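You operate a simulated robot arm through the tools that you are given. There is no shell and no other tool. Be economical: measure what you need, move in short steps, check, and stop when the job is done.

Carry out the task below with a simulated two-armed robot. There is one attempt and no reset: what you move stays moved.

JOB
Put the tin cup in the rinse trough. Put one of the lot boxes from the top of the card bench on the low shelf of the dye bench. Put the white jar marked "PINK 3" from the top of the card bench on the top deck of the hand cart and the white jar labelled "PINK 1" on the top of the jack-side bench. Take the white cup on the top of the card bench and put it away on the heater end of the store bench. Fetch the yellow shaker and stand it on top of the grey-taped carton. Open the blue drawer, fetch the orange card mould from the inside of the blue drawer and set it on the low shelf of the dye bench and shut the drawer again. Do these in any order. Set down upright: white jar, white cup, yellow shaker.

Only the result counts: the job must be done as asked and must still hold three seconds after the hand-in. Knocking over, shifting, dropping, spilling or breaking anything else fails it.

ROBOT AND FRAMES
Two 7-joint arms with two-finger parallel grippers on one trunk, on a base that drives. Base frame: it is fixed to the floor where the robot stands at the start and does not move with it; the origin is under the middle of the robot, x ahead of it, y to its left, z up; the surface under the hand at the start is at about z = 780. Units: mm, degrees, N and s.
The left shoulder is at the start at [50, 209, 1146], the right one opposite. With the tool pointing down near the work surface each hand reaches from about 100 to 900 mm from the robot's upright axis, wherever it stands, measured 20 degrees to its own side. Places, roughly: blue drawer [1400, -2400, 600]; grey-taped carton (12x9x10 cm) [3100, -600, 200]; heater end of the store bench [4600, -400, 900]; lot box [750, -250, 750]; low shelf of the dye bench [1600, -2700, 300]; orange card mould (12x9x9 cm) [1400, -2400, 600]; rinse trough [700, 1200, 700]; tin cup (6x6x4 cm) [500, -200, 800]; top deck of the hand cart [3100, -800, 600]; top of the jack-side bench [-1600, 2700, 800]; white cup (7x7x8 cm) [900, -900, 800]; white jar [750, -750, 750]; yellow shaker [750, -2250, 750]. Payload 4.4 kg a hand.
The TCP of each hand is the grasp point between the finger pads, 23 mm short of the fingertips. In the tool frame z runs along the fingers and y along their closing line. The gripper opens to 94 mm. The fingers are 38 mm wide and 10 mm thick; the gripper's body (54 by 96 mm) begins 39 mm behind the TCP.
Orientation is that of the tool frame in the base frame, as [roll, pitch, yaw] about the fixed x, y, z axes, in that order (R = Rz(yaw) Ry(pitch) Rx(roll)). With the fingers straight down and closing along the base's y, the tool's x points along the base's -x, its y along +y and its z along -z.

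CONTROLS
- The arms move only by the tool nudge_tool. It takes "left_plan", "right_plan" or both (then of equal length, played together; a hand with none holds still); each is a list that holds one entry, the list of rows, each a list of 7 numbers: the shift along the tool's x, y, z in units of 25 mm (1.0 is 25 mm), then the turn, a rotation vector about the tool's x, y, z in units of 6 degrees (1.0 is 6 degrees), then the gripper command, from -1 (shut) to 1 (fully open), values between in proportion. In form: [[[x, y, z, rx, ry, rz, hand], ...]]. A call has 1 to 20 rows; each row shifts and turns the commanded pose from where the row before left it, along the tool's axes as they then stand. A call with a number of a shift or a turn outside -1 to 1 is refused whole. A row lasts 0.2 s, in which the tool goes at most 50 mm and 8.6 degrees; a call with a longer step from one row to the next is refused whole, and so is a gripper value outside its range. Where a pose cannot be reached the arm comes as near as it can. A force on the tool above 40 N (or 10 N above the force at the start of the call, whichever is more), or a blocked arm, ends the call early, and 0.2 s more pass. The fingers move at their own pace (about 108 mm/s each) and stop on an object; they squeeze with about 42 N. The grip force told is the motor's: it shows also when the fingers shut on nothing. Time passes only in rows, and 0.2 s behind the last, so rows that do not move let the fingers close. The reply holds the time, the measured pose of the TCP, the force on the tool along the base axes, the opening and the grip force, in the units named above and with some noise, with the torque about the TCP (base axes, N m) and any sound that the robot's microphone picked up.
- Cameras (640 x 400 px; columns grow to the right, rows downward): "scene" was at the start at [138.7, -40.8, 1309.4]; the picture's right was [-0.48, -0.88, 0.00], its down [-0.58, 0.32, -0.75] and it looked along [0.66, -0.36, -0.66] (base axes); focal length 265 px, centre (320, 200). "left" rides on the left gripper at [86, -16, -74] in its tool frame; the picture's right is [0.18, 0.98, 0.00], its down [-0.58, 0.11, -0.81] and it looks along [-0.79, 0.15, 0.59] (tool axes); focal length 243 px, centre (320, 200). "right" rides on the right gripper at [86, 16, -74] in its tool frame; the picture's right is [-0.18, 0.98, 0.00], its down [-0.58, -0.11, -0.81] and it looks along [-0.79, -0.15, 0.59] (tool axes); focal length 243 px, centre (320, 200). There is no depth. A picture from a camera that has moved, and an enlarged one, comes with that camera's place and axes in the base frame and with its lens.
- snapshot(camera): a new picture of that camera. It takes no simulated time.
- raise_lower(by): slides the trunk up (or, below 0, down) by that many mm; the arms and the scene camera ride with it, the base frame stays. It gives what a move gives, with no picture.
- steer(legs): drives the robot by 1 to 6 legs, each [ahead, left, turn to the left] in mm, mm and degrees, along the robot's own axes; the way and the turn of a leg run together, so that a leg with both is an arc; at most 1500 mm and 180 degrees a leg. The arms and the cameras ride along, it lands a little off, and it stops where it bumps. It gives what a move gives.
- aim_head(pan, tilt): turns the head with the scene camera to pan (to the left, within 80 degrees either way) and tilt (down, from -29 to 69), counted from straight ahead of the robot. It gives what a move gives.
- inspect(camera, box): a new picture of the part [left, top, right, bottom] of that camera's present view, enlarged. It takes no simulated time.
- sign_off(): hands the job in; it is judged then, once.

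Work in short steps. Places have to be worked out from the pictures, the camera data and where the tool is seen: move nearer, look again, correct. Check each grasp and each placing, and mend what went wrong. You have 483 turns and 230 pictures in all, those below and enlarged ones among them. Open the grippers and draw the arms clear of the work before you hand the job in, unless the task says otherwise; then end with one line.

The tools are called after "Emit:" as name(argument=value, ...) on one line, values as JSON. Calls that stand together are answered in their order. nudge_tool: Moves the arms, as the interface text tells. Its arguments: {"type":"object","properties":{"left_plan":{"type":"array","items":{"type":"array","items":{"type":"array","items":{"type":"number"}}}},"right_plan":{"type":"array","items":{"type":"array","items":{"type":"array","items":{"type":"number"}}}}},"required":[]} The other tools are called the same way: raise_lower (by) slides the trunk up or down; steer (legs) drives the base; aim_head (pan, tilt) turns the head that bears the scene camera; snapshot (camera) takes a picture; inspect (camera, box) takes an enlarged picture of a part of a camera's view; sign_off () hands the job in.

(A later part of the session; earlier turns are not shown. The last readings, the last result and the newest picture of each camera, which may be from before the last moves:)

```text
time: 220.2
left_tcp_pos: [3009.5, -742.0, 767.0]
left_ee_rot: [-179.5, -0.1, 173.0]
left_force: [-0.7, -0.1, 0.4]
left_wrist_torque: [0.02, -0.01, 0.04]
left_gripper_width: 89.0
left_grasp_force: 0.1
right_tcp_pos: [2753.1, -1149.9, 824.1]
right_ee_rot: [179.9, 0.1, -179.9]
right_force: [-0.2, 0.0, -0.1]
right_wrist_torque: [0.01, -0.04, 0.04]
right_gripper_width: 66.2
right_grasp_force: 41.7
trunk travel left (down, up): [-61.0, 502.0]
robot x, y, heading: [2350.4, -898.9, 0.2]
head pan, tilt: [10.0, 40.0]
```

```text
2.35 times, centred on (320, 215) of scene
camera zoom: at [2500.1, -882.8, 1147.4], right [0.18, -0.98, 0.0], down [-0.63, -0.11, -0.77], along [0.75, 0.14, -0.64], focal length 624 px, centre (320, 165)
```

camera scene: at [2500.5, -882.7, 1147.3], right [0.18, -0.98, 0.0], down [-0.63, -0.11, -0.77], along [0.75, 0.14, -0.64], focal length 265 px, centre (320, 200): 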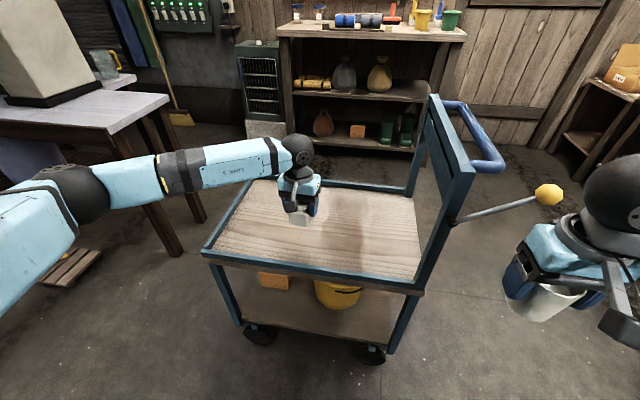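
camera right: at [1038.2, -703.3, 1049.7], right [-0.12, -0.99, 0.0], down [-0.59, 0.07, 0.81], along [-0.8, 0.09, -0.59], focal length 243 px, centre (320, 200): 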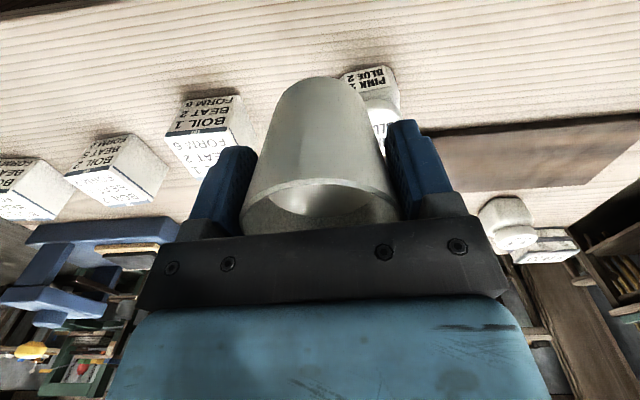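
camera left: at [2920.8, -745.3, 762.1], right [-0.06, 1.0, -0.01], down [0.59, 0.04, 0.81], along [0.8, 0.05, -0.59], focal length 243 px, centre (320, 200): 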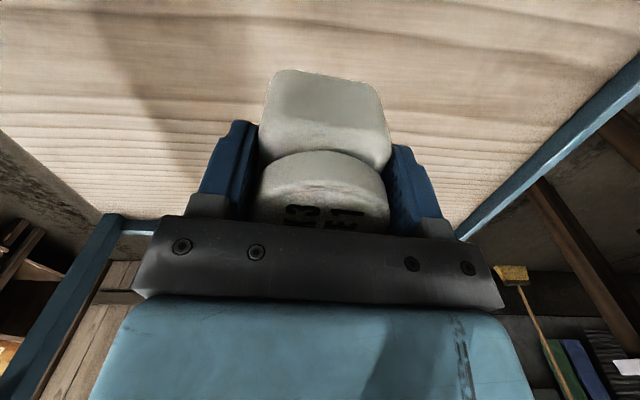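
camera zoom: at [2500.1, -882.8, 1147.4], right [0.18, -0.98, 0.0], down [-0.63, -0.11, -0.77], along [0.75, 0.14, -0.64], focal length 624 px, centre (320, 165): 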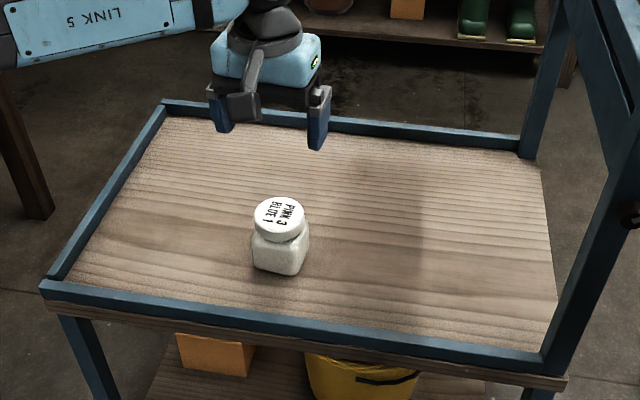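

PINK 3 stands on the cart's top deck. I raise the trunk, draw the left arm in, then go around the cart on its right.

Emit:
raise_lower(by=150)

Emit:
nudge_tool(left_plan=[[[0.95, 0, -0.3, 0, 0, 0, 0], [0.95, 0, -0.3, 0, 0, 0, 0], [0.95, 0, -0.3, 0, 0, 0, 0], [0.95, 0, -0.3, 0, 0, 0, 0], [0.95, 0, -0.3, 0, 0, 0, 0], [0.95, 0, -0.3, 0, 0, 0, 0], [0.95, 0, -0.3, 0, 0, 0, 0], [0.95, 0, -0.3, 0, 0, 0, 0], [0.95, 0, -0.3, 0, 0, 0, 0], [0.95, 0, -0.3, 0, 0, 0, 0], [0.95, 0, -0.3, 0, 0, 0, 0], [0.95, 0, -0.3, 0, 0, 0, 0], [0.95, 0, -0.3, 0, 0, 0, 0]]])

Emit:
aim_head(pan=-35, tilt=25)

Emit:
snapshot(camera="scene")

```text
time: 221.9
left_tcp_pos: [3009.6, -739.5, 917.0]
left_ee_rot: [-179.6, 0.0, 173.0]
left_force: [-0.2, 0.3, 0.5]
left_wrist_torque: [0.0, 0.01, 0.02]
left_gripper_width: 89.4
left_grasp_force: 0.1
right_tcp_pos: [2753.0, -1149.2, 974.6]
right_ee_rot: [-179.9, 0.1, -179.9]
right_force: [1.3, -0.4, -1.9]
right_wrist_torque: [0.01, 0.03, 0.0]
right_gripper_width: 66.2
right_grasp_force: 42.0
trunk travel left (down, up): [-211.0, 352.0]
robot x, y, heading: [2351.9, -893.3, 0.3]
head pan, tilt: [10.0, 40.0]
```

```text
time: 224.8
left_tcp_pos: [2702.5, -702.1, 1014.0]
left_ee_rot: [-179.6, 0.0, 172.9]
left_force: [-0.7, 0.2, 0.1]
left_wrist_torque: [-0.01, -0.02, -0.05]
left_gripper_width: 47.1
left_grasp_force: 0.1
right_tcp_pos: [2752.3, -1148.5, 974.8]
right_ee_rot: [-179.9, 0.1, -179.9]
right_force: [0.2, -0.2, -1.6]
right_wrist_torque: [-0.03, 0.02, 0.0]
right_gripper_width: 66.0
right_grasp_force: 41.9
trunk travel left (down, up): [-211.0, 352.0]
robot x, y, heading: [2352.0, -898.2, 0.4]
head pan, tilt: [10.0, 40.0]
```

```text
time: 225.9
left_tcp_pos: [2703.1, -702.6, 1013.6]
left_ee_rot: [-179.6, 0.0, 173.0]
left_force: [-0.2, 0.3, 0.1]
left_wrist_torque: [-0.01, -0.03, 0.01]
left_gripper_width: 46.7
left_grasp_force: 0.0
right_tcp_pos: [2751.5, -1150.9, 974.7]
right_ee_rot: [-179.9, 0.2, -179.9]
right_force: [-0.8, 0.3, -0.5]
right_wrist_torque: [-0.03, -0.01, 0.0]
right_gripper_width: 66.2
right_grasp_force: 41.9
trunk travel left (down, up): [-211.0, 352.0]
robot x, y, heading: [2349.8, -897.5, 0.2]
head pan, tilt: [-35.0, 25.0]
```

```text
149 pictures are left
camera scene: at [2492.2, -950.3, 1320.7], right [-0.57, -0.82, 0.0], down [-0.35, 0.24, -0.91], along [0.74, -0.52, -0.42], focal length 265 px, centre (320, 200)
```

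scene: 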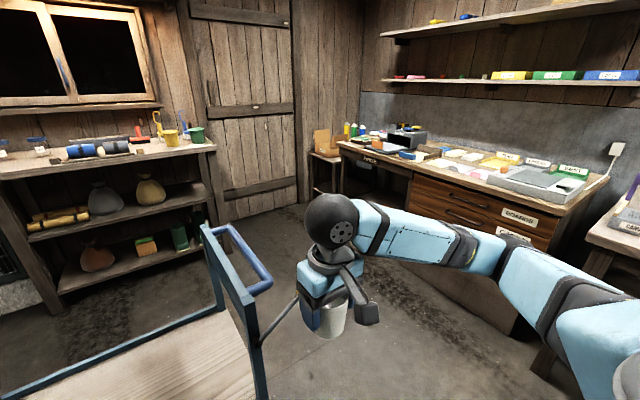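

The aisle right of the cart is open (y -1200…-2330). I strafe right and drive forward past the cart.

Emit:
steer(legs=[[0, -760, 0], [1370, 0, 0]])

Emit:
aim_head(pan=50, tilt=25)

Emit:
snapshot(camera="scene")

```text
time: 239.4
left_tcp_pos: [4069.6, -1463.5, 1013.5]
left_ee_rot: [-179.5, 0.0, 172.7]
left_force: [0.1, 0.3, 0.1]
left_wrist_torque: [-0.02, -0.01, -0.01]
left_gripper_width: 47.5
left_grasp_force: 0.1
right_tcp_pos: [4118.2, -1912.8, 972.8]
right_ee_rot: [-179.9, 0.1, 179.7]
right_force: [1.0, 0.0, -1.2]
right_wrist_torque: [0.0, 0.02, -0.03]
right_gripper_width: 65.7
right_grasp_force: 42.0
trunk travel left (down, up): [-211.0, 352.0]
robot x, y, heading: [3719.8, -1656.0, -0.2]
head pan, tilt: [-35.0, 25.0]
```

```text
time: 240.9
left_tcp_pos: [4070.6, -1463.4, 1013.9]
left_ee_rot: [-179.6, 0.0, 172.6]
left_force: [-0.6, -0.6, 0.4]
left_wrist_torque: [-0.02, -0.01, 0.02]
left_gripper_width: 47.0
left_grasp_force: 0.0
right_tcp_pos: [4118.5, -1911.9, 973.8]
right_ee_rot: [-180.0, 0.1, 179.8]
right_force: [0.8, -0.6, -0.8]
right_wrist_torque: [-0.02, 0.0, 0.0]
right_gripper_width: 65.8
right_grasp_force: 42.0
trunk travel left (down, up): [-211.0, 352.0]
robot x, y, heading: [3717.4, -1653.8, -0.3]
head pan, tilt: [50.0, 25.0]
```

```text
148 pictures are left
camera scene: at [3843.0, -1588.0, 1320.7], right [0.76, -0.65, 0.0], down [-0.27, -0.32, -0.91], along [0.59, 0.69, -0.42], focal length 265 px, centre (320, 200)
```

scene: 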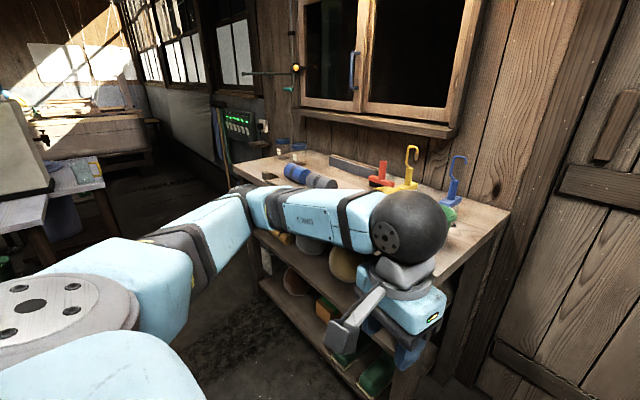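

The store bench front is x ≈ 4385, y -330…-1410; the heater end is the left one. I strafe left in front of it.

Emit:
steer(legs=[[70, 0, 0], [0, 1000, 0]])

Emit:
aim_head(pan=15, tilt=30)

Emit:
snapshot(camera="scene")

```text
time: 250.5
left_tcp_pos: [4138.8, -477.1, 1013.4]
left_ee_rot: [-179.7, -0.1, 173.1]
left_force: [0.3, 0.0, -1.0]
left_wrist_torque: [-0.02, -0.01, 0.04]
left_gripper_width: 46.9
left_grasp_force: 0.0
right_tcp_pos: [4190.1, -925.7, 973.3]
right_ee_rot: [-179.9, 0.0, -179.9]
right_force: [0.0, 0.1, -0.9]
right_wrist_torque: [0.04, -0.04, 0.01]
right_gripper_width: 65.5
right_grasp_force: 42.4
trunk travel left (down, up): [-211.0, 352.0]
robot x, y, heading: [3789.6, -675.7, 0.2]
head pan, tilt: [50.0, 25.0]
```

```text
time: 251.6
left_tcp_pos: [4138.8, -476.8, 1015.1]
left_ee_rot: [-179.6, -0.1, 173.2]
left_force: [0.3, 0.8, -0.3]
left_wrist_torque: [0.01, -0.02, -0.01]
left_gripper_width: 47.3
left_grasp_force: 0.0
right_tcp_pos: [4191.5, -925.5, 973.8]
right_ee_rot: [-179.9, 0.1, -179.7]
right_force: [-0.5, -0.2, -0.3]
right_wrist_torque: [0.0, -0.01, 0.01]
right_gripper_width: 65.6
right_grasp_force: 42.2
trunk travel left (down, up): [-211.0, 352.0]
robot x, y, heading: [3790.4, -674.5, -0.0]
head pan, tilt: [15.0, 30.0]
```

```text
147 pictures are left
camera scene: at [3940.7, -649.3, 1312.7], right [0.26, -0.96, 0.0], down [-0.48, -0.13, -0.87], along [0.84, 0.23, -0.5], focal length 265 px, centre (320, 200)
```

scene: 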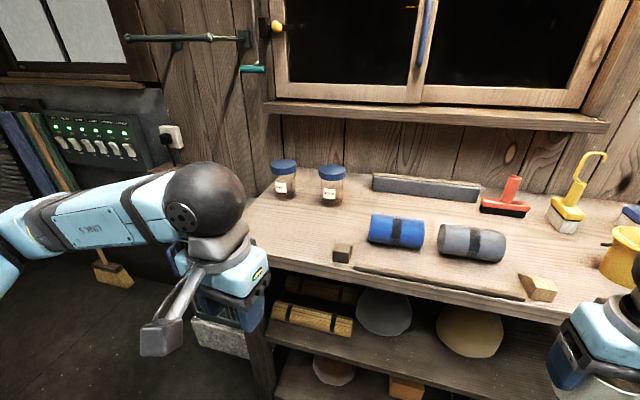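

Free spot at the heater end about (4470, -420). I strafe 180 mm left and raise the cup a bit before reaching.

Emit:
nudge_tool(right_plan=[[[0, 0, -0.2, 0, 0, 0, -1], [0, 0, -0.4, 0, 0, 0, -1], [0, 0, -0.4, 0, 0, 0, -1], [0, 0, -0.4, 0, 0, 0, -1], [0, 0, -0.2, 0, 0, 0, -1]]])

Emit:
steer(legs=[[0, 180, 0]])

Emit:
snapshot(camera="scene")

```text
time: 252.8
left_tcp_pos: [4138.8, -477.2, 1014.8]
left_ee_rot: [-179.7, 0.0, 173.1]
left_force: [1.0, -0.3, 0.3]
left_wrist_torque: [0.01, -0.02, 0.06]
left_gripper_width: 47.0
left_grasp_force: 0.0
right_tcp_pos: [4190.6, -923.6, 1014.9]
right_ee_rot: [-179.9, 0.0, -179.7]
right_force: [0.5, -0.3, -1.6]
right_wrist_torque: [-0.02, 0.01, 0.02]
right_gripper_width: 65.5
right_grasp_force: 42.1
trunk travel left (down, up): [-211.0, 352.0]
robot x, y, heading: [3788.7, -672.8, -0.0]
head pan, tilt: [15.0, 30.0]
```

```text
time: 254.9
left_tcp_pos: [4138.3, -298.6, 1014.0]
left_ee_rot: [-179.4, 0.0, 173.0]
left_force: [-0.3, 1.3, -0.2]
left_wrist_torque: [-0.01, 0.01, -0.01]
left_gripper_width: 46.9
left_grasp_force: 0.1
right_tcp_pos: [4189.3, -746.0, 1013.9]
right_ee_rot: [-179.9, 0.1, -179.8]
right_force: [1.2, 0.0, -1.3]
right_wrist_torque: [0.01, 0.02, 0.02]
right_gripper_width: 65.5
right_grasp_force: 41.9
trunk travel left (down, up): [-211.0, 352.0]
robot x, y, heading: [3786.6, -490.7, 0.3]
head pan, tilt: [15.0, 30.0]
```

```text
146 pictures are left
camera scene: at [3940.0, -470.8, 1312.7], right [0.26, -0.96, 0.0], down [-0.48, -0.13, -0.87], along [0.84, 0.23, -0.5], focal length 265 px, centre (320, 200)
```

scene: 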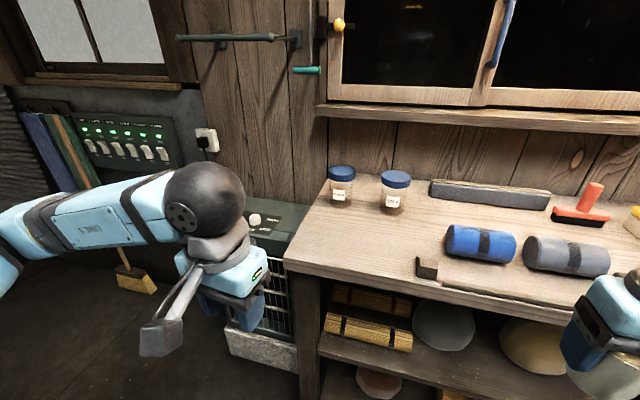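

Bench top seems at z ≈ 935, so I raise more while carrying the cup smoothly to about (4420, -420).

Emit:
nudge_tool(right_plan=[[[-0.1, 0.1, -0.15, 0, 0, 0, -1], [-0.2, 0.25, -0.2, 0, 0, 0, -1], [-0.35, 0.45, -0.2, 0, 0, 0, -1], [-0.5, 0.7, -0.2, 0, 0, 0, -1], [-0.55, 0.78, -0.2, 0, 0, 0, -1], [-0.55, 0.78, -0.2, 0, 0, 0, -1], [-0.55, 0.78, -0.2, 0, 0, 0, -1], [-0.55, 0.78, -0.15, 0, 0, 0, -1], [-0.55, 0.78, 0, 0, 0, 0, -1], [-0.55, 0.78, 0, 0, 0, 0, -1], [-0.55, 0.78, 0, 0, 0, 0, -1], [-0.55, 0.78, 0, 0, 0, 0, -1], [-0.55, 0.78, 0, 0, 0, 0, -1], [-0.55, 0.78, 0, 0, 0, 0, -1], [-0.55, 0.78, 0, 0, 0, 0, -1], [-0.55, 0.78, 0, 0, 0, 0, -1], [-0.55, 0.78, 0, 0, 0, 0, -1], [-0.4, 0.55, 0, 0, 0, 0, -1], [-0.25, 0.35, 0, 0, 0, 0, -1], [-0.1, 0.15, 0, 0, 0, 0, -1]]])

Emit:
snapshot(camera="scene")

Emit:
snapshot(camera="right")

```text
time: 259.1
left_tcp_pos: [4138.2, -298.9, 1014.7]
left_ee_rot: [-179.6, -0.1, 173.0]
left_force: [-0.1, -0.7, 0.4]
left_wrist_torque: [0.02, 0.0, 0.0]
left_gripper_width: 46.9
left_grasp_force: 0.1
right_tcp_pos: [4414.8, -427.0, 1051.2]
right_ee_rot: [-179.9, 0.1, -179.8]
right_force: [-1.0, 0.5, -0.8]
right_wrist_torque: [0.01, 0.0, -0.01]
right_gripper_width: 65.4
right_grasp_force: 42.3
trunk travel left (down, up): [-211.0, 352.0]
robot x, y, heading: [3785.7, -497.7, 0.3]
head pan, tilt: [15.0, 30.0]
```

```text
145 pictures are left
camera scene: at [3940.0, -470.9, 1312.7], right [0.26, -0.96, 0.0], down [-0.48, -0.13, -0.87], along [0.84, 0.23, -0.5], focal length 265 px, centre (320, 200)
```

scene: 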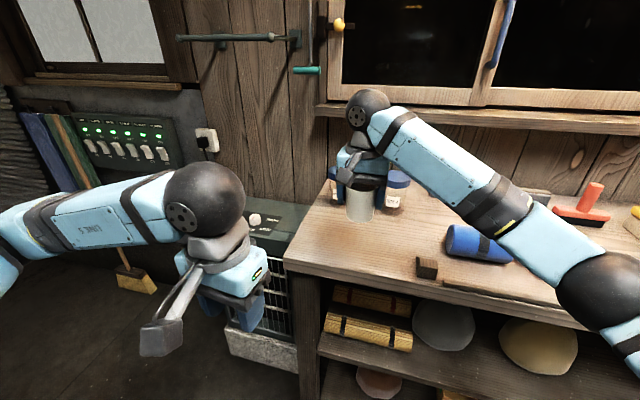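

```text
144 pictures are left
camera right: at [4329.1, -410.0, 1127.4], right [0.18, 0.98, 0.0], down [0.58, -0.11, 0.81], along [0.79, -0.15, -0.59], focal length 243 px, centre (320, 200)
```

right: 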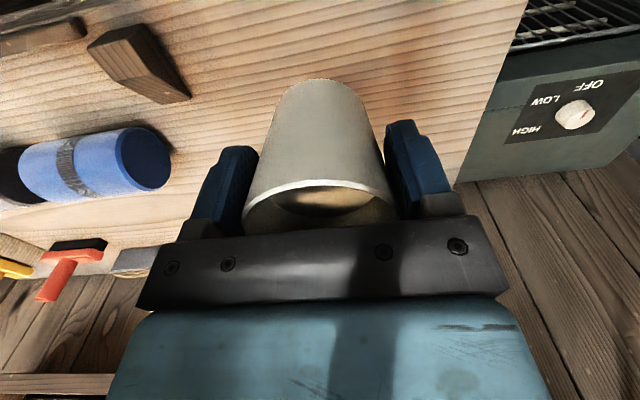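

Well placed, with the block, rolls and jars clear. Descending gently.

Emit:
nudge_tool(right_plan=[[[0, 0, 0.15, 0, 0, 0, -1], [0, 0, 0.3, 0, 0, 0, -1], [0, 0, 0.4, 0, 0, 0, -1], [0, 0, 0.4, 0, 0, 0, -1], [0, 0, 0.3, 0, 0, 0, -1], [0, 0, 0.15, 0, 0, 0, -1]]])

Emit:
nudge_tool(right_plan=[[[0, 0, 0.12, 0, 0, 0, -1], [0, 0, 0.12, 0, 0, 0, -1], [0, 0, 0.12, 0, 0, 0, -1], [0, 0, 0.12, 0, 0, 0, -1]]])

Emit:
inspect(camera="scene", box=[290, 130, 450, 270])

```text
time: 260.6
left_tcp_pos: [4137.8, -299.6, 1013.7]
left_ee_rot: [-179.7, -0.1, 172.9]
left_force: [0.0, -0.3, 0.5]
left_wrist_torque: [0.0, 0.02, 0.02]
left_gripper_width: 46.9
left_grasp_force: 0.0
right_tcp_pos: [4416.1, -427.4, 1008.4]
right_ee_rot: [-179.9, 0.0, -179.8]
right_force: [-0.1, -0.2, -0.7]
right_wrist_torque: [-0.01, 0.0, 0.0]
right_gripper_width: 65.3
right_grasp_force: 42.0
trunk travel left (down, up): [-211.0, 352.0]
robot x, y, heading: [3787.0, -495.3, 0.3]
head pan, tilt: [15.0, 30.0]
```

```text
time: 261.6
left_tcp_pos: [4137.6, -298.8, 1014.3]
left_ee_rot: [-179.5, 0.0, 173.0]
left_force: [-0.3, 0.7, -0.1]
left_wrist_torque: [0.03, 0.01, -0.03]
left_gripper_width: 47.0
left_grasp_force: 0.2
right_tcp_pos: [4414.6, -427.6, 996.1]
right_ee_rot: [-180.0, 0.0, -179.8]
right_force: [-0.6, -0.3, -1.4]
right_wrist_torque: [0.01, 0.03, 0.0]
right_gripper_width: 65.4
right_grasp_force: 42.4
trunk travel left (down, up): [-211.0, 352.0]
robot x, y, heading: [3785.6, -494.5, 0.1]
head pan, tilt: [15.0, 30.0]
```

```text
2.86 times, centred on (370, 200) of scene
camera zoom: at [3940.1, -471.0, 1312.7], right [0.26, -0.96, 0.0], down [-0.48, -0.13, -0.87], along [0.84, 0.23, -0.5], focal length 758 px, centre (177, 200)
```

zoom: 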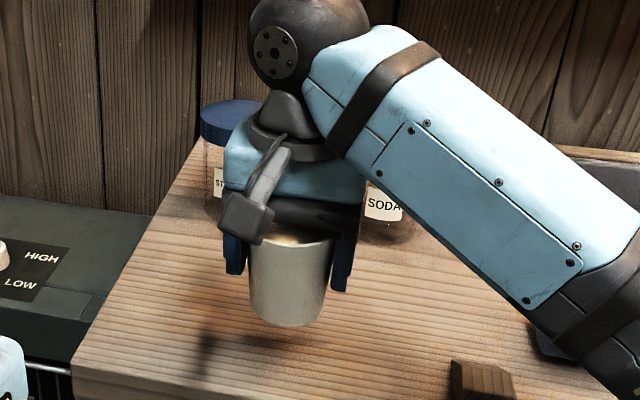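

Still a gap of some cm. More small steps.

Emit:
nudge_tool(right_plan=[[[0, 0, 0.15, 0, 0, 0, -1], [0, 0, 0.15, 0, 0, 0, -1], [0, 0, 0.12, 0, 0, 0, -1], [0, 0, 0.12, 0, 0, 0, -1]]])

Emit:
nudge_tool(right_plan=[[[0, 0, 0.12, 0, 0, 0, -1], [0, 0, 0.12, 0, 0, 0, -1], [0, 0, 0.12, 0, 0, 0, -1]]])

Emit:
inspect(camera="scene", box=[290, 130, 450, 270])

```text
time: 262.6
left_tcp_pos: [4138.0, -299.0, 1014.5]
left_ee_rot: [-179.5, 0.0, 173.1]
left_force: [0.4, -0.5, 0.0]
left_wrist_torque: [0.0, 0.02, -0.01]
left_gripper_width: 46.9
left_grasp_force: 0.1
right_tcp_pos: [4414.8, -427.2, 983.0]
right_ee_rot: [-179.9, 0.1, -179.8]
right_force: [0.4, 0.2, -1.4]
right_wrist_torque: [0.0, 0.02, 0.02]
right_gripper_width: 65.7
right_grasp_force: 42.5
trunk travel left (down, up): [-211.0, 352.0]
robot x, y, heading: [3787.6, -496.9, 0.3]
head pan, tilt: [15.0, 30.0]
```

```text
time: 263.4
left_tcp_pos: [4137.9, -298.3, 1014.6]
left_ee_rot: [-179.6, 0.0, 173.0]
left_force: [0.2, -0.8, 0.4]
left_wrist_torque: [0.06, 0.02, 0.01]
left_gripper_width: 47.1
left_grasp_force: 0.0
right_tcp_pos: [4415.1, -427.4, 974.5]
right_ee_rot: [-180.0, 0.2, -179.9]
right_force: [0.1, 0.8, -0.5]
right_wrist_torque: [-0.02, 0.05, 0.02]
right_gripper_width: 65.3
right_grasp_force: 42.0
trunk travel left (down, up): [-211.0, 352.0]
robot x, y, heading: [3788.8, -493.8, 0.1]
head pan, tilt: [15.0, 30.0]
```

```text
2.86 times, centred on (370, 200) of scene
camera zoom: at [3940.1, -471.0, 1312.7], right [0.26, -0.96, 0.0], down [-0.48, -0.13, -0.87], along [0.84, 0.23, -0.5], focal length 758 px, centre (177, 200)
```

zoom: 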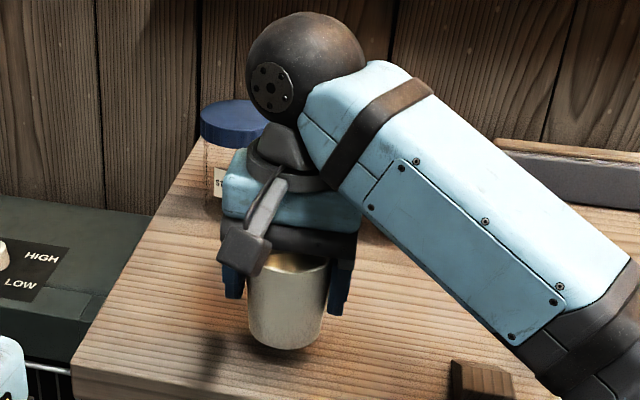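

Close now; continuing.

Emit:
nudge_tool(right_plan=[[[0, 0, 0.12, 0, 0, 0, -1], [0, 0, 0.12, 0, 0, 0, -1], [0, 0, 0.12, 0, 0, 0, -1]]])

Emit:
nudge_tool(right_plan=[[[0, 0, 0.12, 0, 0, 0, -1], [0, 0, 0.12, 0, 0, 0, -1], [0, 0, 0.1, 0, 0, 0, -1]]])

Emit:
inspect(camera="scene", box=[290, 130, 450, 270])

```text
time: 264.1
left_tcp_pos: [4138.8, -298.6, 1014.5]
left_ee_rot: [-179.6, 0.0, 173.0]
left_force: [-0.9, -0.5, -0.5]
left_wrist_torque: [0.02, -0.03, -0.04]
left_gripper_width: 46.9
left_grasp_force: 0.1
right_tcp_pos: [4416.5, -428.8, 964.7]
right_ee_rot: [-180.0, 0.2, -179.8]
right_force: [-0.8, -0.2, -1.3]
right_wrist_torque: [-0.01, 0.03, 0.0]
right_gripper_width: 64.9
right_grasp_force: 42.0
trunk travel left (down, up): [-211.0, 352.0]
robot x, y, heading: [3790.0, -495.1, 0.1]
head pan, tilt: [15.0, 30.0]
```

```text
time: 264.9
left_tcp_pos: [4139.3, -298.3, 1013.7]
left_ee_rot: [-179.6, 0.1, 173.1]
left_force: [-0.3, -0.1, -0.1]
left_wrist_torque: [-0.01, -0.06, 0.0]
left_gripper_width: 47.0
left_grasp_force: 0.0
right_tcp_pos: [4416.1, -427.6, 956.6]
right_ee_rot: [-179.9, 0.1, -179.8]
right_force: [0.4, -0.6, -0.7]
right_wrist_torque: [0.02, 0.01, -0.01]
right_gripper_width: 65.1
right_grasp_force: 42.0
trunk travel left (down, up): [-211.0, 352.0]
robot x, y, heading: [3785.9, -493.9, -0.1]
head pan, tilt: [15.0, 30.0]
```

```text
2.86 times, centred on (370, 200) of scene
camera zoom: at [3940.0, -471.0, 1312.7], right [0.26, -0.96, 0.0], down [-0.48, -0.13, -0.87], along [0.84, 0.23, -0.5], focal length 758 px, centre (177, 200)
```

zoom: 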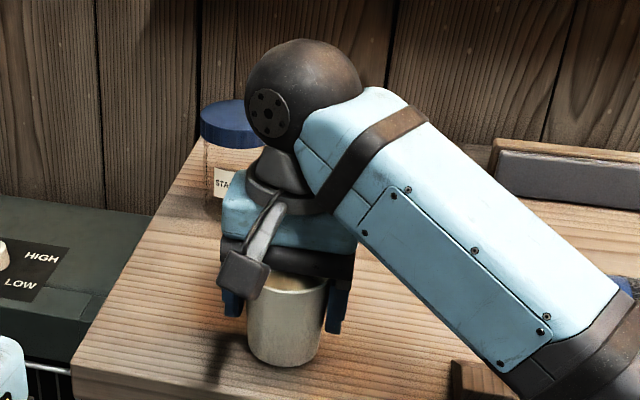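

I shift 20 mm further from the front edge and keep descending.

Emit:
nudge_tool(right_plan=[[[-0.2, 0, 0, 0, 0, 0, -1], [-0.4, 0, 0, 0, 0, 0, -1], [-0.2, 0, 0, 0, 0, 0, -1], [0, 0, 0.1, 0, 0, 0, -1], [0, 0, 0.1, 0, 0, 0, -1]]])

Emit:
nudge_tool(right_plan=[[[0, 0, 0.1, 0, 0, 0, -1], [0, 0, 0.1, 0, 0, 0, -1], [0, 0, 0.1, 0, 0, 0, -1]]])

Emit:
nudge_tool(right_plan=[[[0, 0, 0.1, 0, 0, 0, -1], [0, 0, 0.1, 0, 0, 0, -1]]])

Emit:
inspect(camera="scene", box=[290, 130, 450, 270])

```text
time: 266.1
left_tcp_pos: [4137.4, -299.0, 1014.0]
left_ee_rot: [-179.6, 0.0, 173.0]
left_force: [-0.3, 0.3, -0.3]
left_wrist_torque: [0.01, 0.0, -0.01]
left_gripper_width: 46.9
left_grasp_force: 0.0
right_tcp_pos: [4435.2, -427.7, 952.6]
right_ee_rot: [-180.0, 0.1, -179.8]
right_force: [0.9, -0.5, -0.2]
right_wrist_torque: [0.02, 0.02, -0.02]
right_gripper_width: 65.1
right_grasp_force: 42.2
trunk travel left (down, up): [-211.0, 352.0]
robot x, y, heading: [3790.1, -497.6, 0.3]
head pan, tilt: [15.0, 30.0]
```

```text
time: 266.9
left_tcp_pos: [4136.5, -298.4, 1015.9]
left_ee_rot: [-179.6, 0.1, 173.0]
left_force: [0.0, 0.0, -0.5]
left_wrist_torque: [0.0, -0.01, 0.02]
left_gripper_width: 46.9
left_grasp_force: 0.0
right_tcp_pos: [4434.5, -428.4, 948.9]
right_ee_rot: [180.0, 0.4, -179.7]
right_force: [7.3, -0.3, 34.4]
right_wrist_torque: [0.1, 0.08, -0.23]
right_gripper_width: 64.8
right_grasp_force: 41.8
trunk travel left (down, up): [-211.0, 352.0]
robot x, y, heading: [3787.3, -496.1, 0.5]
head pan, tilt: [15.0, 30.0]
```

```text
time: 267.6
left_tcp_pos: [4135.5, -299.1, 1014.2]
left_ee_rot: [-179.5, 0.2, 173.1]
left_force: [1.0, 0.8, 0.5]
left_wrist_torque: [0.03, -0.03, 0.01]
left_gripper_width: 47.1
left_grasp_force: 0.1
right_tcp_pos: [4432.6, -428.5, 940.5]
right_ee_rot: [180.0, 0.3, -179.8]
right_force: [-3.0, 1.8, 28.8]
right_wrist_torque: [-0.03, -0.07, -0.18]
right_gripper_width: 62.9
right_grasp_force: 41.7
trunk travel left (down, up): [-211.0, 352.0]
robot x, y, heading: [3788.6, -494.9, 0.0]
head pan, tilt: [15.0, 30.0]
```

```text
2.86 times, centred on (370, 200) of scene
camera zoom: at [3936.5, -471.0, 1313.2], right [0.26, -0.96, 0.0], down [-0.48, -0.13, -0.87], along [0.84, 0.23, -0.5], focal length 758 px, centre (177, 200)
```

zoom: 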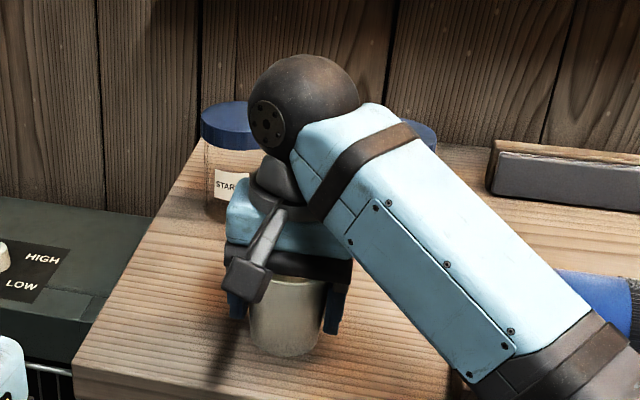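

On the bench. I open slowly and lift off.

Emit:
nudge_tool(right_plan=[[[0, 0, -0.1, 0, 0, 0, -0.6], [0, 0, 0, 0, 0, 0, 0.4], [0, 0, 0, 0, 0, 0, 0.8], [0, 0, 0, 0, 0, 0, 0.95], [0, 0, -0.3, 0, 0, 0, 0.95], [0, 0, -0.6, 0, 0, 0, 0.95], [0, 0, -1, 0, 0, 0, 0.95], [0, 0, -1, 0, 0, 0, 0.95], [0, 0, -1, 0, 0, 0, 0.95], [0, 0, -1, 0, 0, 0, 0.95]]])

Emit:
snapshot(camera="right")

Emit:
inspect(camera="scene", box=[270, 130, 470, 290])

```text
time: 269.8
left_tcp_pos: [4138.9, -298.8, 1015.3]
left_ee_rot: [-179.6, 0.0, 173.1]
left_force: [-0.1, 0.0, 0.2]
left_wrist_torque: [0.0, 0.0, 0.01]
left_gripper_width: 47.0
left_grasp_force: 0.0
right_tcp_pos: [4433.6, -427.1, 1063.9]
right_ee_rot: [-179.9, 0.1, -179.7]
right_force: [-1.4, -0.4, -0.4]
right_wrist_torque: [0.01, 0.03, 0.0]
right_gripper_width: 91.4
right_grasp_force: 0.1
trunk travel left (down, up): [-211.0, 352.0]
robot x, y, heading: [3785.6, -496.6, 0.2]
head pan, tilt: [15.0, 30.0]
```

```text
139 pictures are left
camera right: at [4348.6, -410.4, 1139.9], right [0.18, 0.98, 0.0], down [0.58, -0.11, 0.81], along [0.79, -0.15, -0.59], focal length 243 px, centre (320, 200)
```

right: 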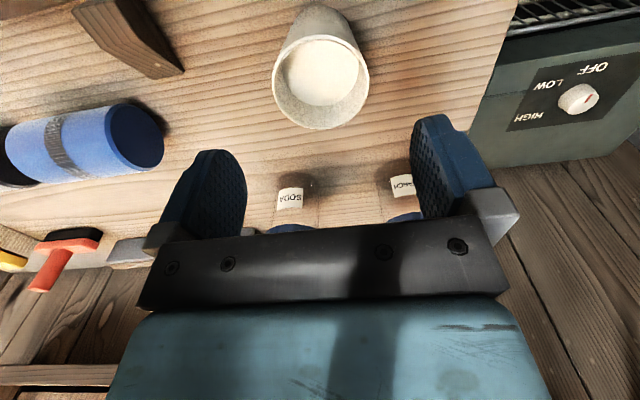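

```text
2.50 times, centred on (370, 210) of scene
camera zoom: at [3939.5, -470.9, 1312.7], right [0.26, -0.96, 0.0], down [-0.48, -0.13, -0.87], along [0.84, 0.23, -0.5], focal length 663 px, centre (195, 175)
```

zoom: 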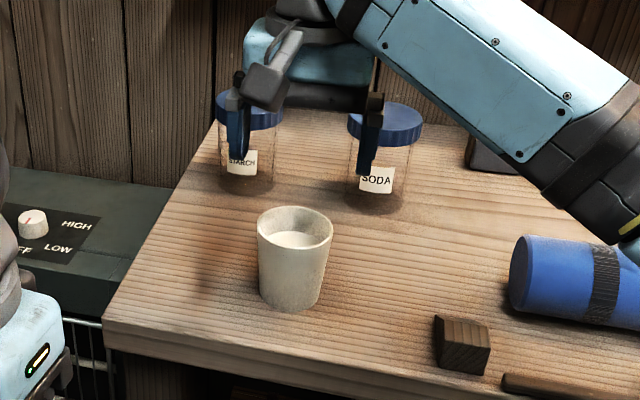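

White cup stands at the heater end. I retract the right hand back the way it came and pull away.

Emit:
nudge_tool(right_plan=[[[0.7, -0.7, 0, 0, 0, 0, 0], [0.7, -0.7, 0, 0, 0, 0, 0], [0.7, -0.7, 0, 0, 0, 0, 0], [0.7, -0.7, 0, 0, 0, 0, 0], [0.7, -0.7, 0, 0, 0, 0, 0], [0.7, -0.7, 0, 0, 0, 0, 0], [0.7, -0.7, 0, 0, 0, 0, 0], [0.7, -0.7, 0, 0, 0, 0, 0], [0.7, -0.7, 0, 0, 0, 0, 0], [0.7, -0.7, 0, 0, 0, 0, 0], [0.7, -0.7, 0, 0, 0, 0, 0], [0.7, -0.7, 0, 0, 0, 0, 0], [0.7, -0.7, 0, 0, 0, 0, 0], [0.7, -0.7, 0, 0, 0, 0, 0]]])

Emit:
steer(legs=[[0, -1170, 0], [-1440, 0, 0]])

```text
time: 272.8
left_tcp_pos: [4137.7, -299.0, 1014.7]
left_ee_rot: [-179.6, 0.1, 173.0]
left_force: [-0.5, 0.6, -0.6]
left_wrist_torque: [0.0, 0.01, 0.03]
left_gripper_width: 46.9
left_grasp_force: 0.0
right_tcp_pos: [4190.9, -674.3, 1063.1]
right_ee_rot: [-180.0, 0.1, -179.8]
right_force: [-0.5, 0.2, -0.3]
right_wrist_torque: [-0.01, 0.02, 0.02]
right_gripper_width: 47.0
right_grasp_force: 0.1
trunk travel left (down, up): [-211.0, 352.0]
robot x, y, heading: [3785.2, -495.9, 0.2]
head pan, tilt: [15.0, 30.0]
```

```text
time: 290.0
left_tcp_pos: [2712.3, -1466.7, 1015.1]
left_ee_rot: [-179.6, 0.1, 172.4]
left_force: [0.1, -0.6, 1.0]
left_wrist_torque: [-0.01, 0.03, 0.03]
left_gripper_width: 47.0
left_grasp_force: 0.1
right_tcp_pos: [2762.5, -1841.0, 1064.1]
right_ee_rot: [-179.9, 0.1, 179.6]
right_force: [-0.3, 0.0, -0.2]
right_wrist_torque: [0.0, 0.01, 0.04]
right_gripper_width: 47.0
right_grasp_force: 0.0
trunk travel left (down, up): [-211.0, 352.0]
robot x, y, heading: [2360.5, -1657.3, -0.3]
head pan, tilt: [15.0, 30.0]
```

Next the lot box: back around and face the card bench from behind.

Emit:
steer(legs=[[-560, 0, 0], [0, 1100, 0], [0, 0, 180], [400, 0, 0]])

Emit:
aim_head(pan=0, tilt=45)

Emit:
snapshot(camera="scene")

```text
time: 312.3
left_tcp_pos: [1048.9, -738.5, 1015.3]
left_ee_rot: [-179.6, 0.0, -7.6]
left_force: [0.0, -0.5, 0.2]
left_wrist_torque: [0.05, 0.01, -0.02]
left_gripper_width: 47.1
left_grasp_force: 0.0
right_tcp_pos: [1000.9, -363.8, 1063.8]
right_ee_rot: [-179.8, 0.0, -0.3]
right_force: [0.2, 0.2, 0.0]
right_wrist_torque: [0.01, 0.0, 0.01]
right_gripper_width: 46.9
right_grasp_force: 0.0
trunk travel left (down, up): [-211.0, 352.0]
robot x, y, heading: [1399.4, -544.7, 179.9]
head pan, tilt: [15.0, 30.0]
```

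```text
time: 313.0
left_tcp_pos: [1049.5, -739.0, 1013.7]
left_ee_rot: [-179.6, 0.0, -7.7]
left_force: [0.2, 0.5, -0.3]
left_wrist_torque: [0.02, -0.01, -0.01]
left_gripper_width: 47.0
left_grasp_force: 0.1
right_tcp_pos: [1000.6, -364.0, 1063.0]
right_ee_rot: [-179.8, 0.1, -0.4]
right_force: [0.1, 0.2, -0.3]
right_wrist_torque: [-0.04, 0.03, -0.03]
right_gripper_width: 46.8
right_grasp_force: 0.0
trunk travel left (down, up): [-211.0, 352.0]
robot x, y, heading: [1400.3, -544.2, 180.0]
head pan, tilt: [0.0, 45.0]
```

```text
137 pictures are left
camera scene: at [1251.5, -544.8, 1290.2], right [0.01, 1.0, 0.0], down [0.71, 0.0, -0.71], along [-0.71, 0.0, -0.71], focal length 265 px, centre (320, 200)
```

scene: 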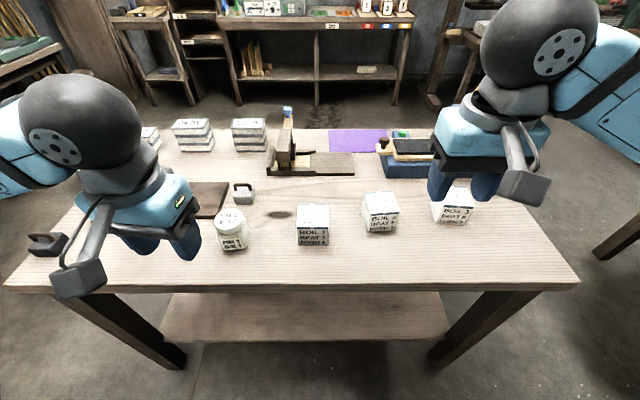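

The lot box BOIL 1 is at about (854, -560), ~70 mm. I bring the left hand toward it.

Emit:
nudge_tool(left_plan=[[[-0.81, -0.924, 0.31, 0, 0, 0, 1], [-0.81, -0.924, 0.31, 0, 0, 0, 1], [-0.81, -0.924, 0.31, 0, 0, 0, 1], [-0.81, -0.924, 0.31, 0, 0, 0, 1], [-0.81, -0.924, 0.31, 0, 0, 0, 1], [-0.81, -0.924, 0.31, 0, 0, 0, 1], [-0.81, -0.924, 0.31, 0, 0, 0, 1], [0, 0, 0, 0, 0, -0.42, 1], [0, 0, 0, 0, 0, -0.42, 1], [0, 0, 0, 0, 0, -0.42, 1]]])

Emit:
snapshot(camera="left")

Emit:
inspect(camera="scene", box=[220, 160, 420, 280])

```text
time: 315.2
left_tcp_pos: [930.1, -559.3, 960.8]
left_ee_rot: [-179.5, 0.0, 0.0]
left_force: [0.0, 0.2, 0.6]
left_wrist_torque: [-0.01, -0.01, 0.01]
left_gripper_width: 94.2
left_grasp_force: 0.0
right_tcp_pos: [1000.9, -362.0, 1063.8]
right_ee_rot: [180.0, 0.0, -0.4]
right_force: [-0.3, 0.2, -0.5]
right_wrist_torque: [0.02, 0.0, -0.03]
right_gripper_width: 46.9
right_grasp_force: 0.1
trunk travel left (down, up): [-211.0, 352.0]
robot x, y, heading: [1407.5, -548.6, 179.6]
head pan, tilt: [0.0, 45.0]
```

```text
136 pictures are left
camera left: at [1016.4, -542.8, 1035.9], right [0.18, -0.98, -0.01], down [-0.58, -0.12, 0.8], along [-0.79, -0.14, -0.59], focal length 243 px, centre (320, 200)
```

left: 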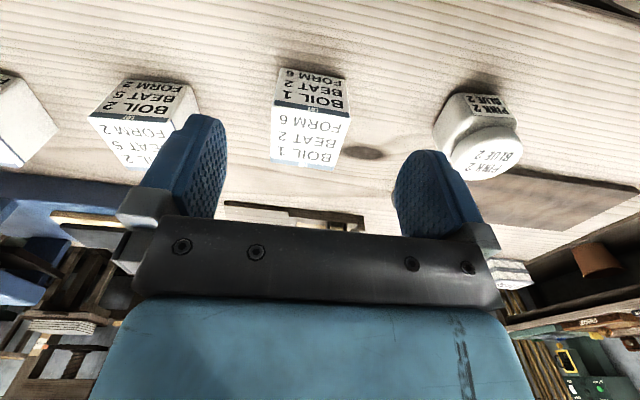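

```text
3.20 times, centred on (320, 220) of scene
camera zoom: at [1251.5, -544.9, 1290.1], right [0.01, 1.0, 0.0], down [0.71, 0.0, -0.71], along [-0.71, 0.0, -0.71], focal length 849 px, centre (320, 136)
```

zoom: 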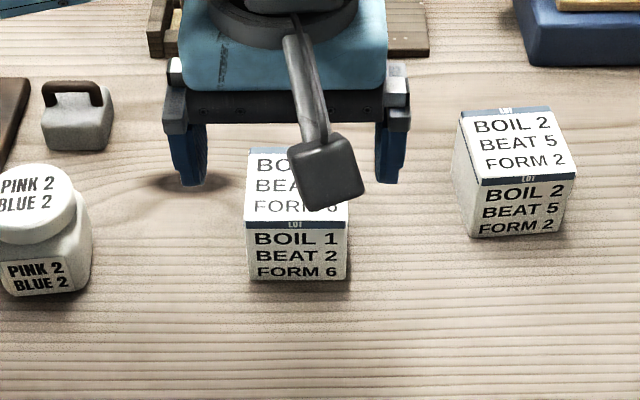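

Aligned. I move over the box and go down to z 815, then close.

Emit:
nudge_tool(left_plan=[[[-0.97, 0, 0, 0, 0, 0, 1], [-0.97, 0, 0, 0, 0, 0, 1], [-0.97, 0, 0, 0, 0, 0, 1], [0, 0, 0.9, 0, 0, 0, 1], [0, 0, 0.9, 0, 0, 0, 1], [0, 0, 0.9, 0, 0, 0, 1]]])

Emit:
snapshot(camera="left")

```text
time: 316.6
left_tcp_pos: [857.9, -558.8, 891.9]
left_ee_rot: [-179.5, 0.0, 0.0]
left_force: [0.5, -0.5, 0.6]
left_wrist_torque: [-0.01, 0.04, -0.03]
left_gripper_width: 93.9
left_grasp_force: 0.1
right_tcp_pos: [999.7, -363.1, 1064.6]
right_ee_rot: [-179.9, 0.1, -0.4]
right_force: [-0.7, 1.0, 0.1]
right_wrist_torque: [-0.02, -0.02, 0.01]
right_gripper_width: 46.9
right_grasp_force: 0.0
trunk travel left (down, up): [-211.0, 352.0]
robot x, y, heading: [1403.5, -543.4, 179.9]
head pan, tilt: [0.0, 45.0]
```

```text
134 pictures are left
camera left: at [943.7, -542.8, 968.2], right [0.18, -0.98, -0.01], down [-0.58, -0.12, 0.8], along [-0.79, -0.14, -0.59], focal length 243 px, centre (320, 200)
```

left: 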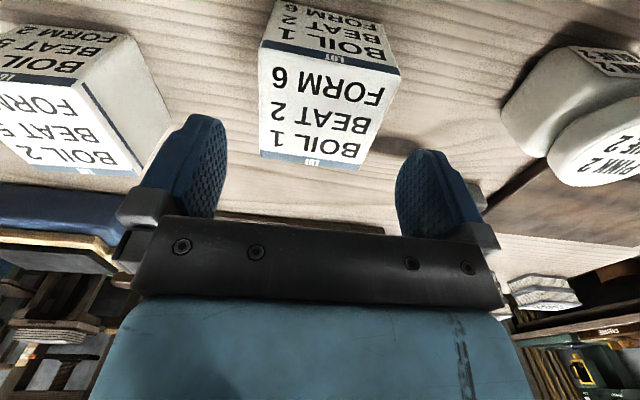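

Centred. Down 77 mm and close.

Emit:
nudge_tool(left_plan=[[[0.15, -0.1, 0.8, 0, 0, 0, 1], [0, 0, 0.8, 0, 0, 0, 1], [0, 0, 0.8, 0, 0, 0, 1], [0, 0, 0.65, 0, 0, 0, 1], [0, 0, 0, 0, 0, 0, -1], [0, 0, 0, 0, 0, 0, -1], [0, 0, 0, 0, 0, 0, -1], [0, 0, -0.5, 0, 0, 0, -1], [0, 0, -1, 0, 0, 0, -1], [0, 0, -1, 0, 0, 0, -1], [0, 0, -1, 0, 0, 0, -1], [0, 0, -1, 0, 0, 0, -1], [0, 0, -1, 0, 0, 0, -1]]])

Emit:
snapshot(camera="left")

```text
time: 319.4
left_tcp_pos: [862.5, -556.5, 954.8]
left_ee_rot: [-179.6, -0.2, 0.1]
left_force: [-0.1, 0.1, -2.6]
left_wrist_torque: [-0.03, -0.02, -0.01]
left_gripper_width: 69.9
left_grasp_force: 42.0
right_tcp_pos: [1000.8, -362.8, 1063.6]
right_ee_rot: [-180.0, 0.1, -0.4]
right_force: [-0.1, 0.0, -0.1]
right_wrist_torque: [-0.04, -0.02, -0.01]
right_gripper_width: 47.0
right_grasp_force: 0.0
trunk travel left (down, up): [-211.0, 352.0]
robot x, y, heading: [1403.1, -549.1, 179.7]
head pan, tilt: [0.0, 45.0]
```

```text
133 pictures are left
camera left: at [947.7, -540.5, 1030.9], right [0.18, -0.98, -0.01], down [-0.58, -0.11, 0.8], along [-0.79, -0.14, -0.59], focal length 243 px, centre (320, 200)
```

left: 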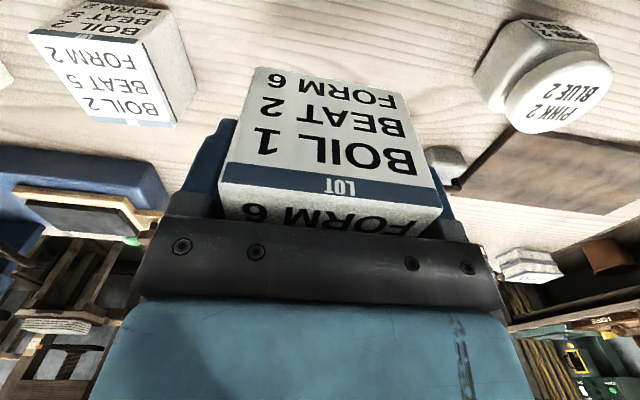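

Lot box held. I retract, back off, turn to face the dye bench and approach it.

Emit:
nudge_tool(left_plan=[[[1, 0.8, -0.2, 0, 0, 0, -1], [1, 0.8, -0.2, 0, 0, 0, -1], [1, 0.8, -0.2, 0, 0, 0, -1], [1, 0.8, -0.2, 0, 0, 0, -1], [1, 0.8, -0.2, 0, 0, 0, -1], [1, 0.8, -0.2, 0, 0, 0, -1], [1, 0.8, -0.2, 0, 0, 0, -1], [1, 0.8, -0.2, 0, 0, 0, -1]]])

Emit:
steer(legs=[[-350, 0, 0], [0, 0, 90], [900, 0, 0]])

Emit:
aim_head(pan=0, tilt=30)

Emit:
snapshot(camera="scene")

```text
time: 321.2
left_tcp_pos: [1062.8, -718.9, 992.9]
left_ee_rot: [-179.5, -0.1, 0.0]
left_force: [1.1, -0.7, -2.2]
left_wrist_torque: [-0.04, -0.02, 0.01]
left_gripper_width: 70.0
left_grasp_force: 41.9
right_tcp_pos: [1002.1, -363.9, 1063.0]
right_ee_rot: [-180.0, 0.1, -0.4]
right_force: [-0.2, -0.3, -1.0]
right_wrist_torque: [-0.02, 0.02, 0.02]
right_gripper_width: 46.9
right_grasp_force: 0.1
trunk travel left (down, up): [-211.0, 352.0]
robot x, y, heading: [1406.8, -545.8, 179.5]
head pan, tilt: [0.0, 45.0]
```

```text
time: 331.6
left_tcp_pos: [1922.8, -1784.1, 992.7]
left_ee_rot: [-179.6, -0.1, 90.4]
left_force: [0.6, 0.6, -2.0]
left_wrist_torque: [0.01, -0.01, 0.02]
left_gripper_width: 69.8
left_grasp_force: 42.1
right_tcp_pos: [1568.7, -1850.3, 1064.0]
right_ee_rot: [-179.8, 0.0, 90.1]
right_force: [0.6, -0.2, 0.2]
right_wrist_torque: [-0.03, -0.02, 0.02]
right_gripper_width: 47.2
right_grasp_force: 0.0
trunk travel left (down, up): [-211.0, 352.0]
robot x, y, heading: [1747.5, -1447.3, -89.9]
head pan, tilt: [0.0, 45.0]
```

```text
time: 332.4
left_tcp_pos: [1923.7, -1784.8, 993.6]
left_ee_rot: [-179.6, -0.1, 90.4]
left_force: [0.3, 0.5, -2.1]
left_wrist_torque: [0.01, 0.01, 0.03]
left_gripper_width: 69.7
left_grasp_force: 42.1
right_tcp_pos: [1569.1, -1849.1, 1063.1]
right_ee_rot: [-179.9, 0.1, 90.1]
right_force: [-1.2, -0.1, 0.6]
right_wrist_torque: [-0.02, 0.0, -0.01]
right_gripper_width: 47.1
right_grasp_force: 0.0
trunk travel left (down, up): [-211.0, 352.0]
robot x, y, heading: [1749.3, -1444.4, -90.1]
head pan, tilt: [0.0, 30.0]
```

```text
132 pictures are left
camera scene: at [1747.1, -1603.7, 1312.6], right [-1.0, 0.0, 0.0], down [0.0, 0.5, -0.87], along [0.0, -0.87, -0.5], focal length 265 px, centre (320, 200)
```

scene: 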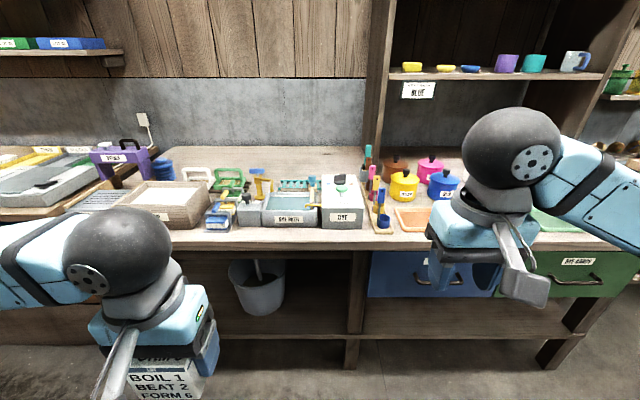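

To set things on the low shelf the hand must come in tilted, so the box needs a tilted grip. I go back to the free spot on the card bench (where the white cup was) to regrasp it.

Emit:
steer(legs=[[0, 0, -90], [0, 520, 0], [370, 0, 0]])

```text
time: 340.8
left_tcp_pos: [1399.1, -2092.1, 993.0]
left_ee_rot: [-179.6, -0.2, -0.6]
left_force: [0.4, 0.5, -2.1]
left_wrist_torque: [-0.01, -0.03, 0.01]
left_gripper_width: 69.8
left_grasp_force: 42.0
right_tcp_pos: [1340.3, -1738.3, 1063.1]
right_ee_rot: [-179.9, 0.0, -1.0]
right_force: [-0.7, 0.9, -0.1]
right_wrist_torque: [0.02, 0.01, 0.01]
right_gripper_width: 47.0
right_grasp_force: 0.0
trunk travel left (down, up): [-211.0, 352.0]
robot x, y, heading: [1738.6, -1925.2, 179.1]
head pan, tilt: [0.0, 30.0]
stopped in leg 2: the robot was blocked; the commanded pose is now the measured one
```

I strafed the wrong way and bumped softly at the dye bench. I move off it at once and look.

Emit:
steer(legs=[[0, -300, 0]])

Emit:
aim_head(pan=75, tilt=30)

Emit:
snapshot(camera="scene")

```text
time: 344.0
left_tcp_pos: [1404.9, -1790.7, 992.3]
left_ee_rot: [-179.6, -0.2, -0.5]
left_force: [0.5, -0.6, -1.4]
left_wrist_torque: [-0.01, -0.02, 0.0]
left_gripper_width: 69.7
left_grasp_force: 42.4
right_tcp_pos: [1346.5, -1437.7, 1062.6]
right_ee_rot: [-179.9, 0.1, -0.9]
right_force: [0.2, -0.5, -0.7]
right_wrist_torque: [-0.01, -0.03, 0.02]
right_gripper_width: 47.1
right_grasp_force: 0.1
trunk travel left (down, up): [-211.0, 352.0]
robot x, y, heading: [1746.7, -1623.3, 179.3]
head pan, tilt: [0.0, 30.0]
```

```text
time: 345.5
left_tcp_pos: [1402.7, -1791.4, 992.5]
left_ee_rot: [-179.5, -0.2, -0.5]
left_force: [-0.6, 0.3, -2.5]
left_wrist_torque: [-0.02, -0.02, 0.01]
left_gripper_width: 69.8
left_grasp_force: 42.2
right_tcp_pos: [1345.2, -1436.4, 1065.1]
right_ee_rot: [-180.0, 0.1, -1.0]
right_force: [0.8, -0.2, 0.6]
right_wrist_torque: [0.01, 0.01, 0.01]
right_gripper_width: 47.0
right_grasp_force: 0.0
trunk travel left (down, up): [-211.0, 352.0]
robot x, y, heading: [1745.9, -1623.2, 179.2]
head pan, tilt: [75.0, 30.0]
```

```text
131 pictures are left
camera scene: at [1651.1, -1709.3, 1312.7], right [-0.96, 0.27, 0.0], down [0.14, 0.48, -0.87], along [-0.24, -0.83, -0.5], focal length 265 px, centre (320, 200)
```

scene: 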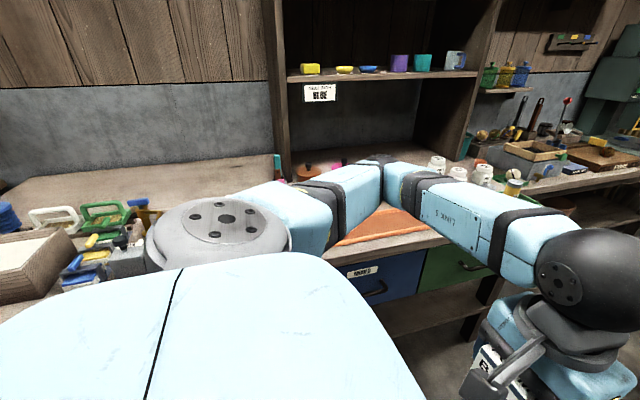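

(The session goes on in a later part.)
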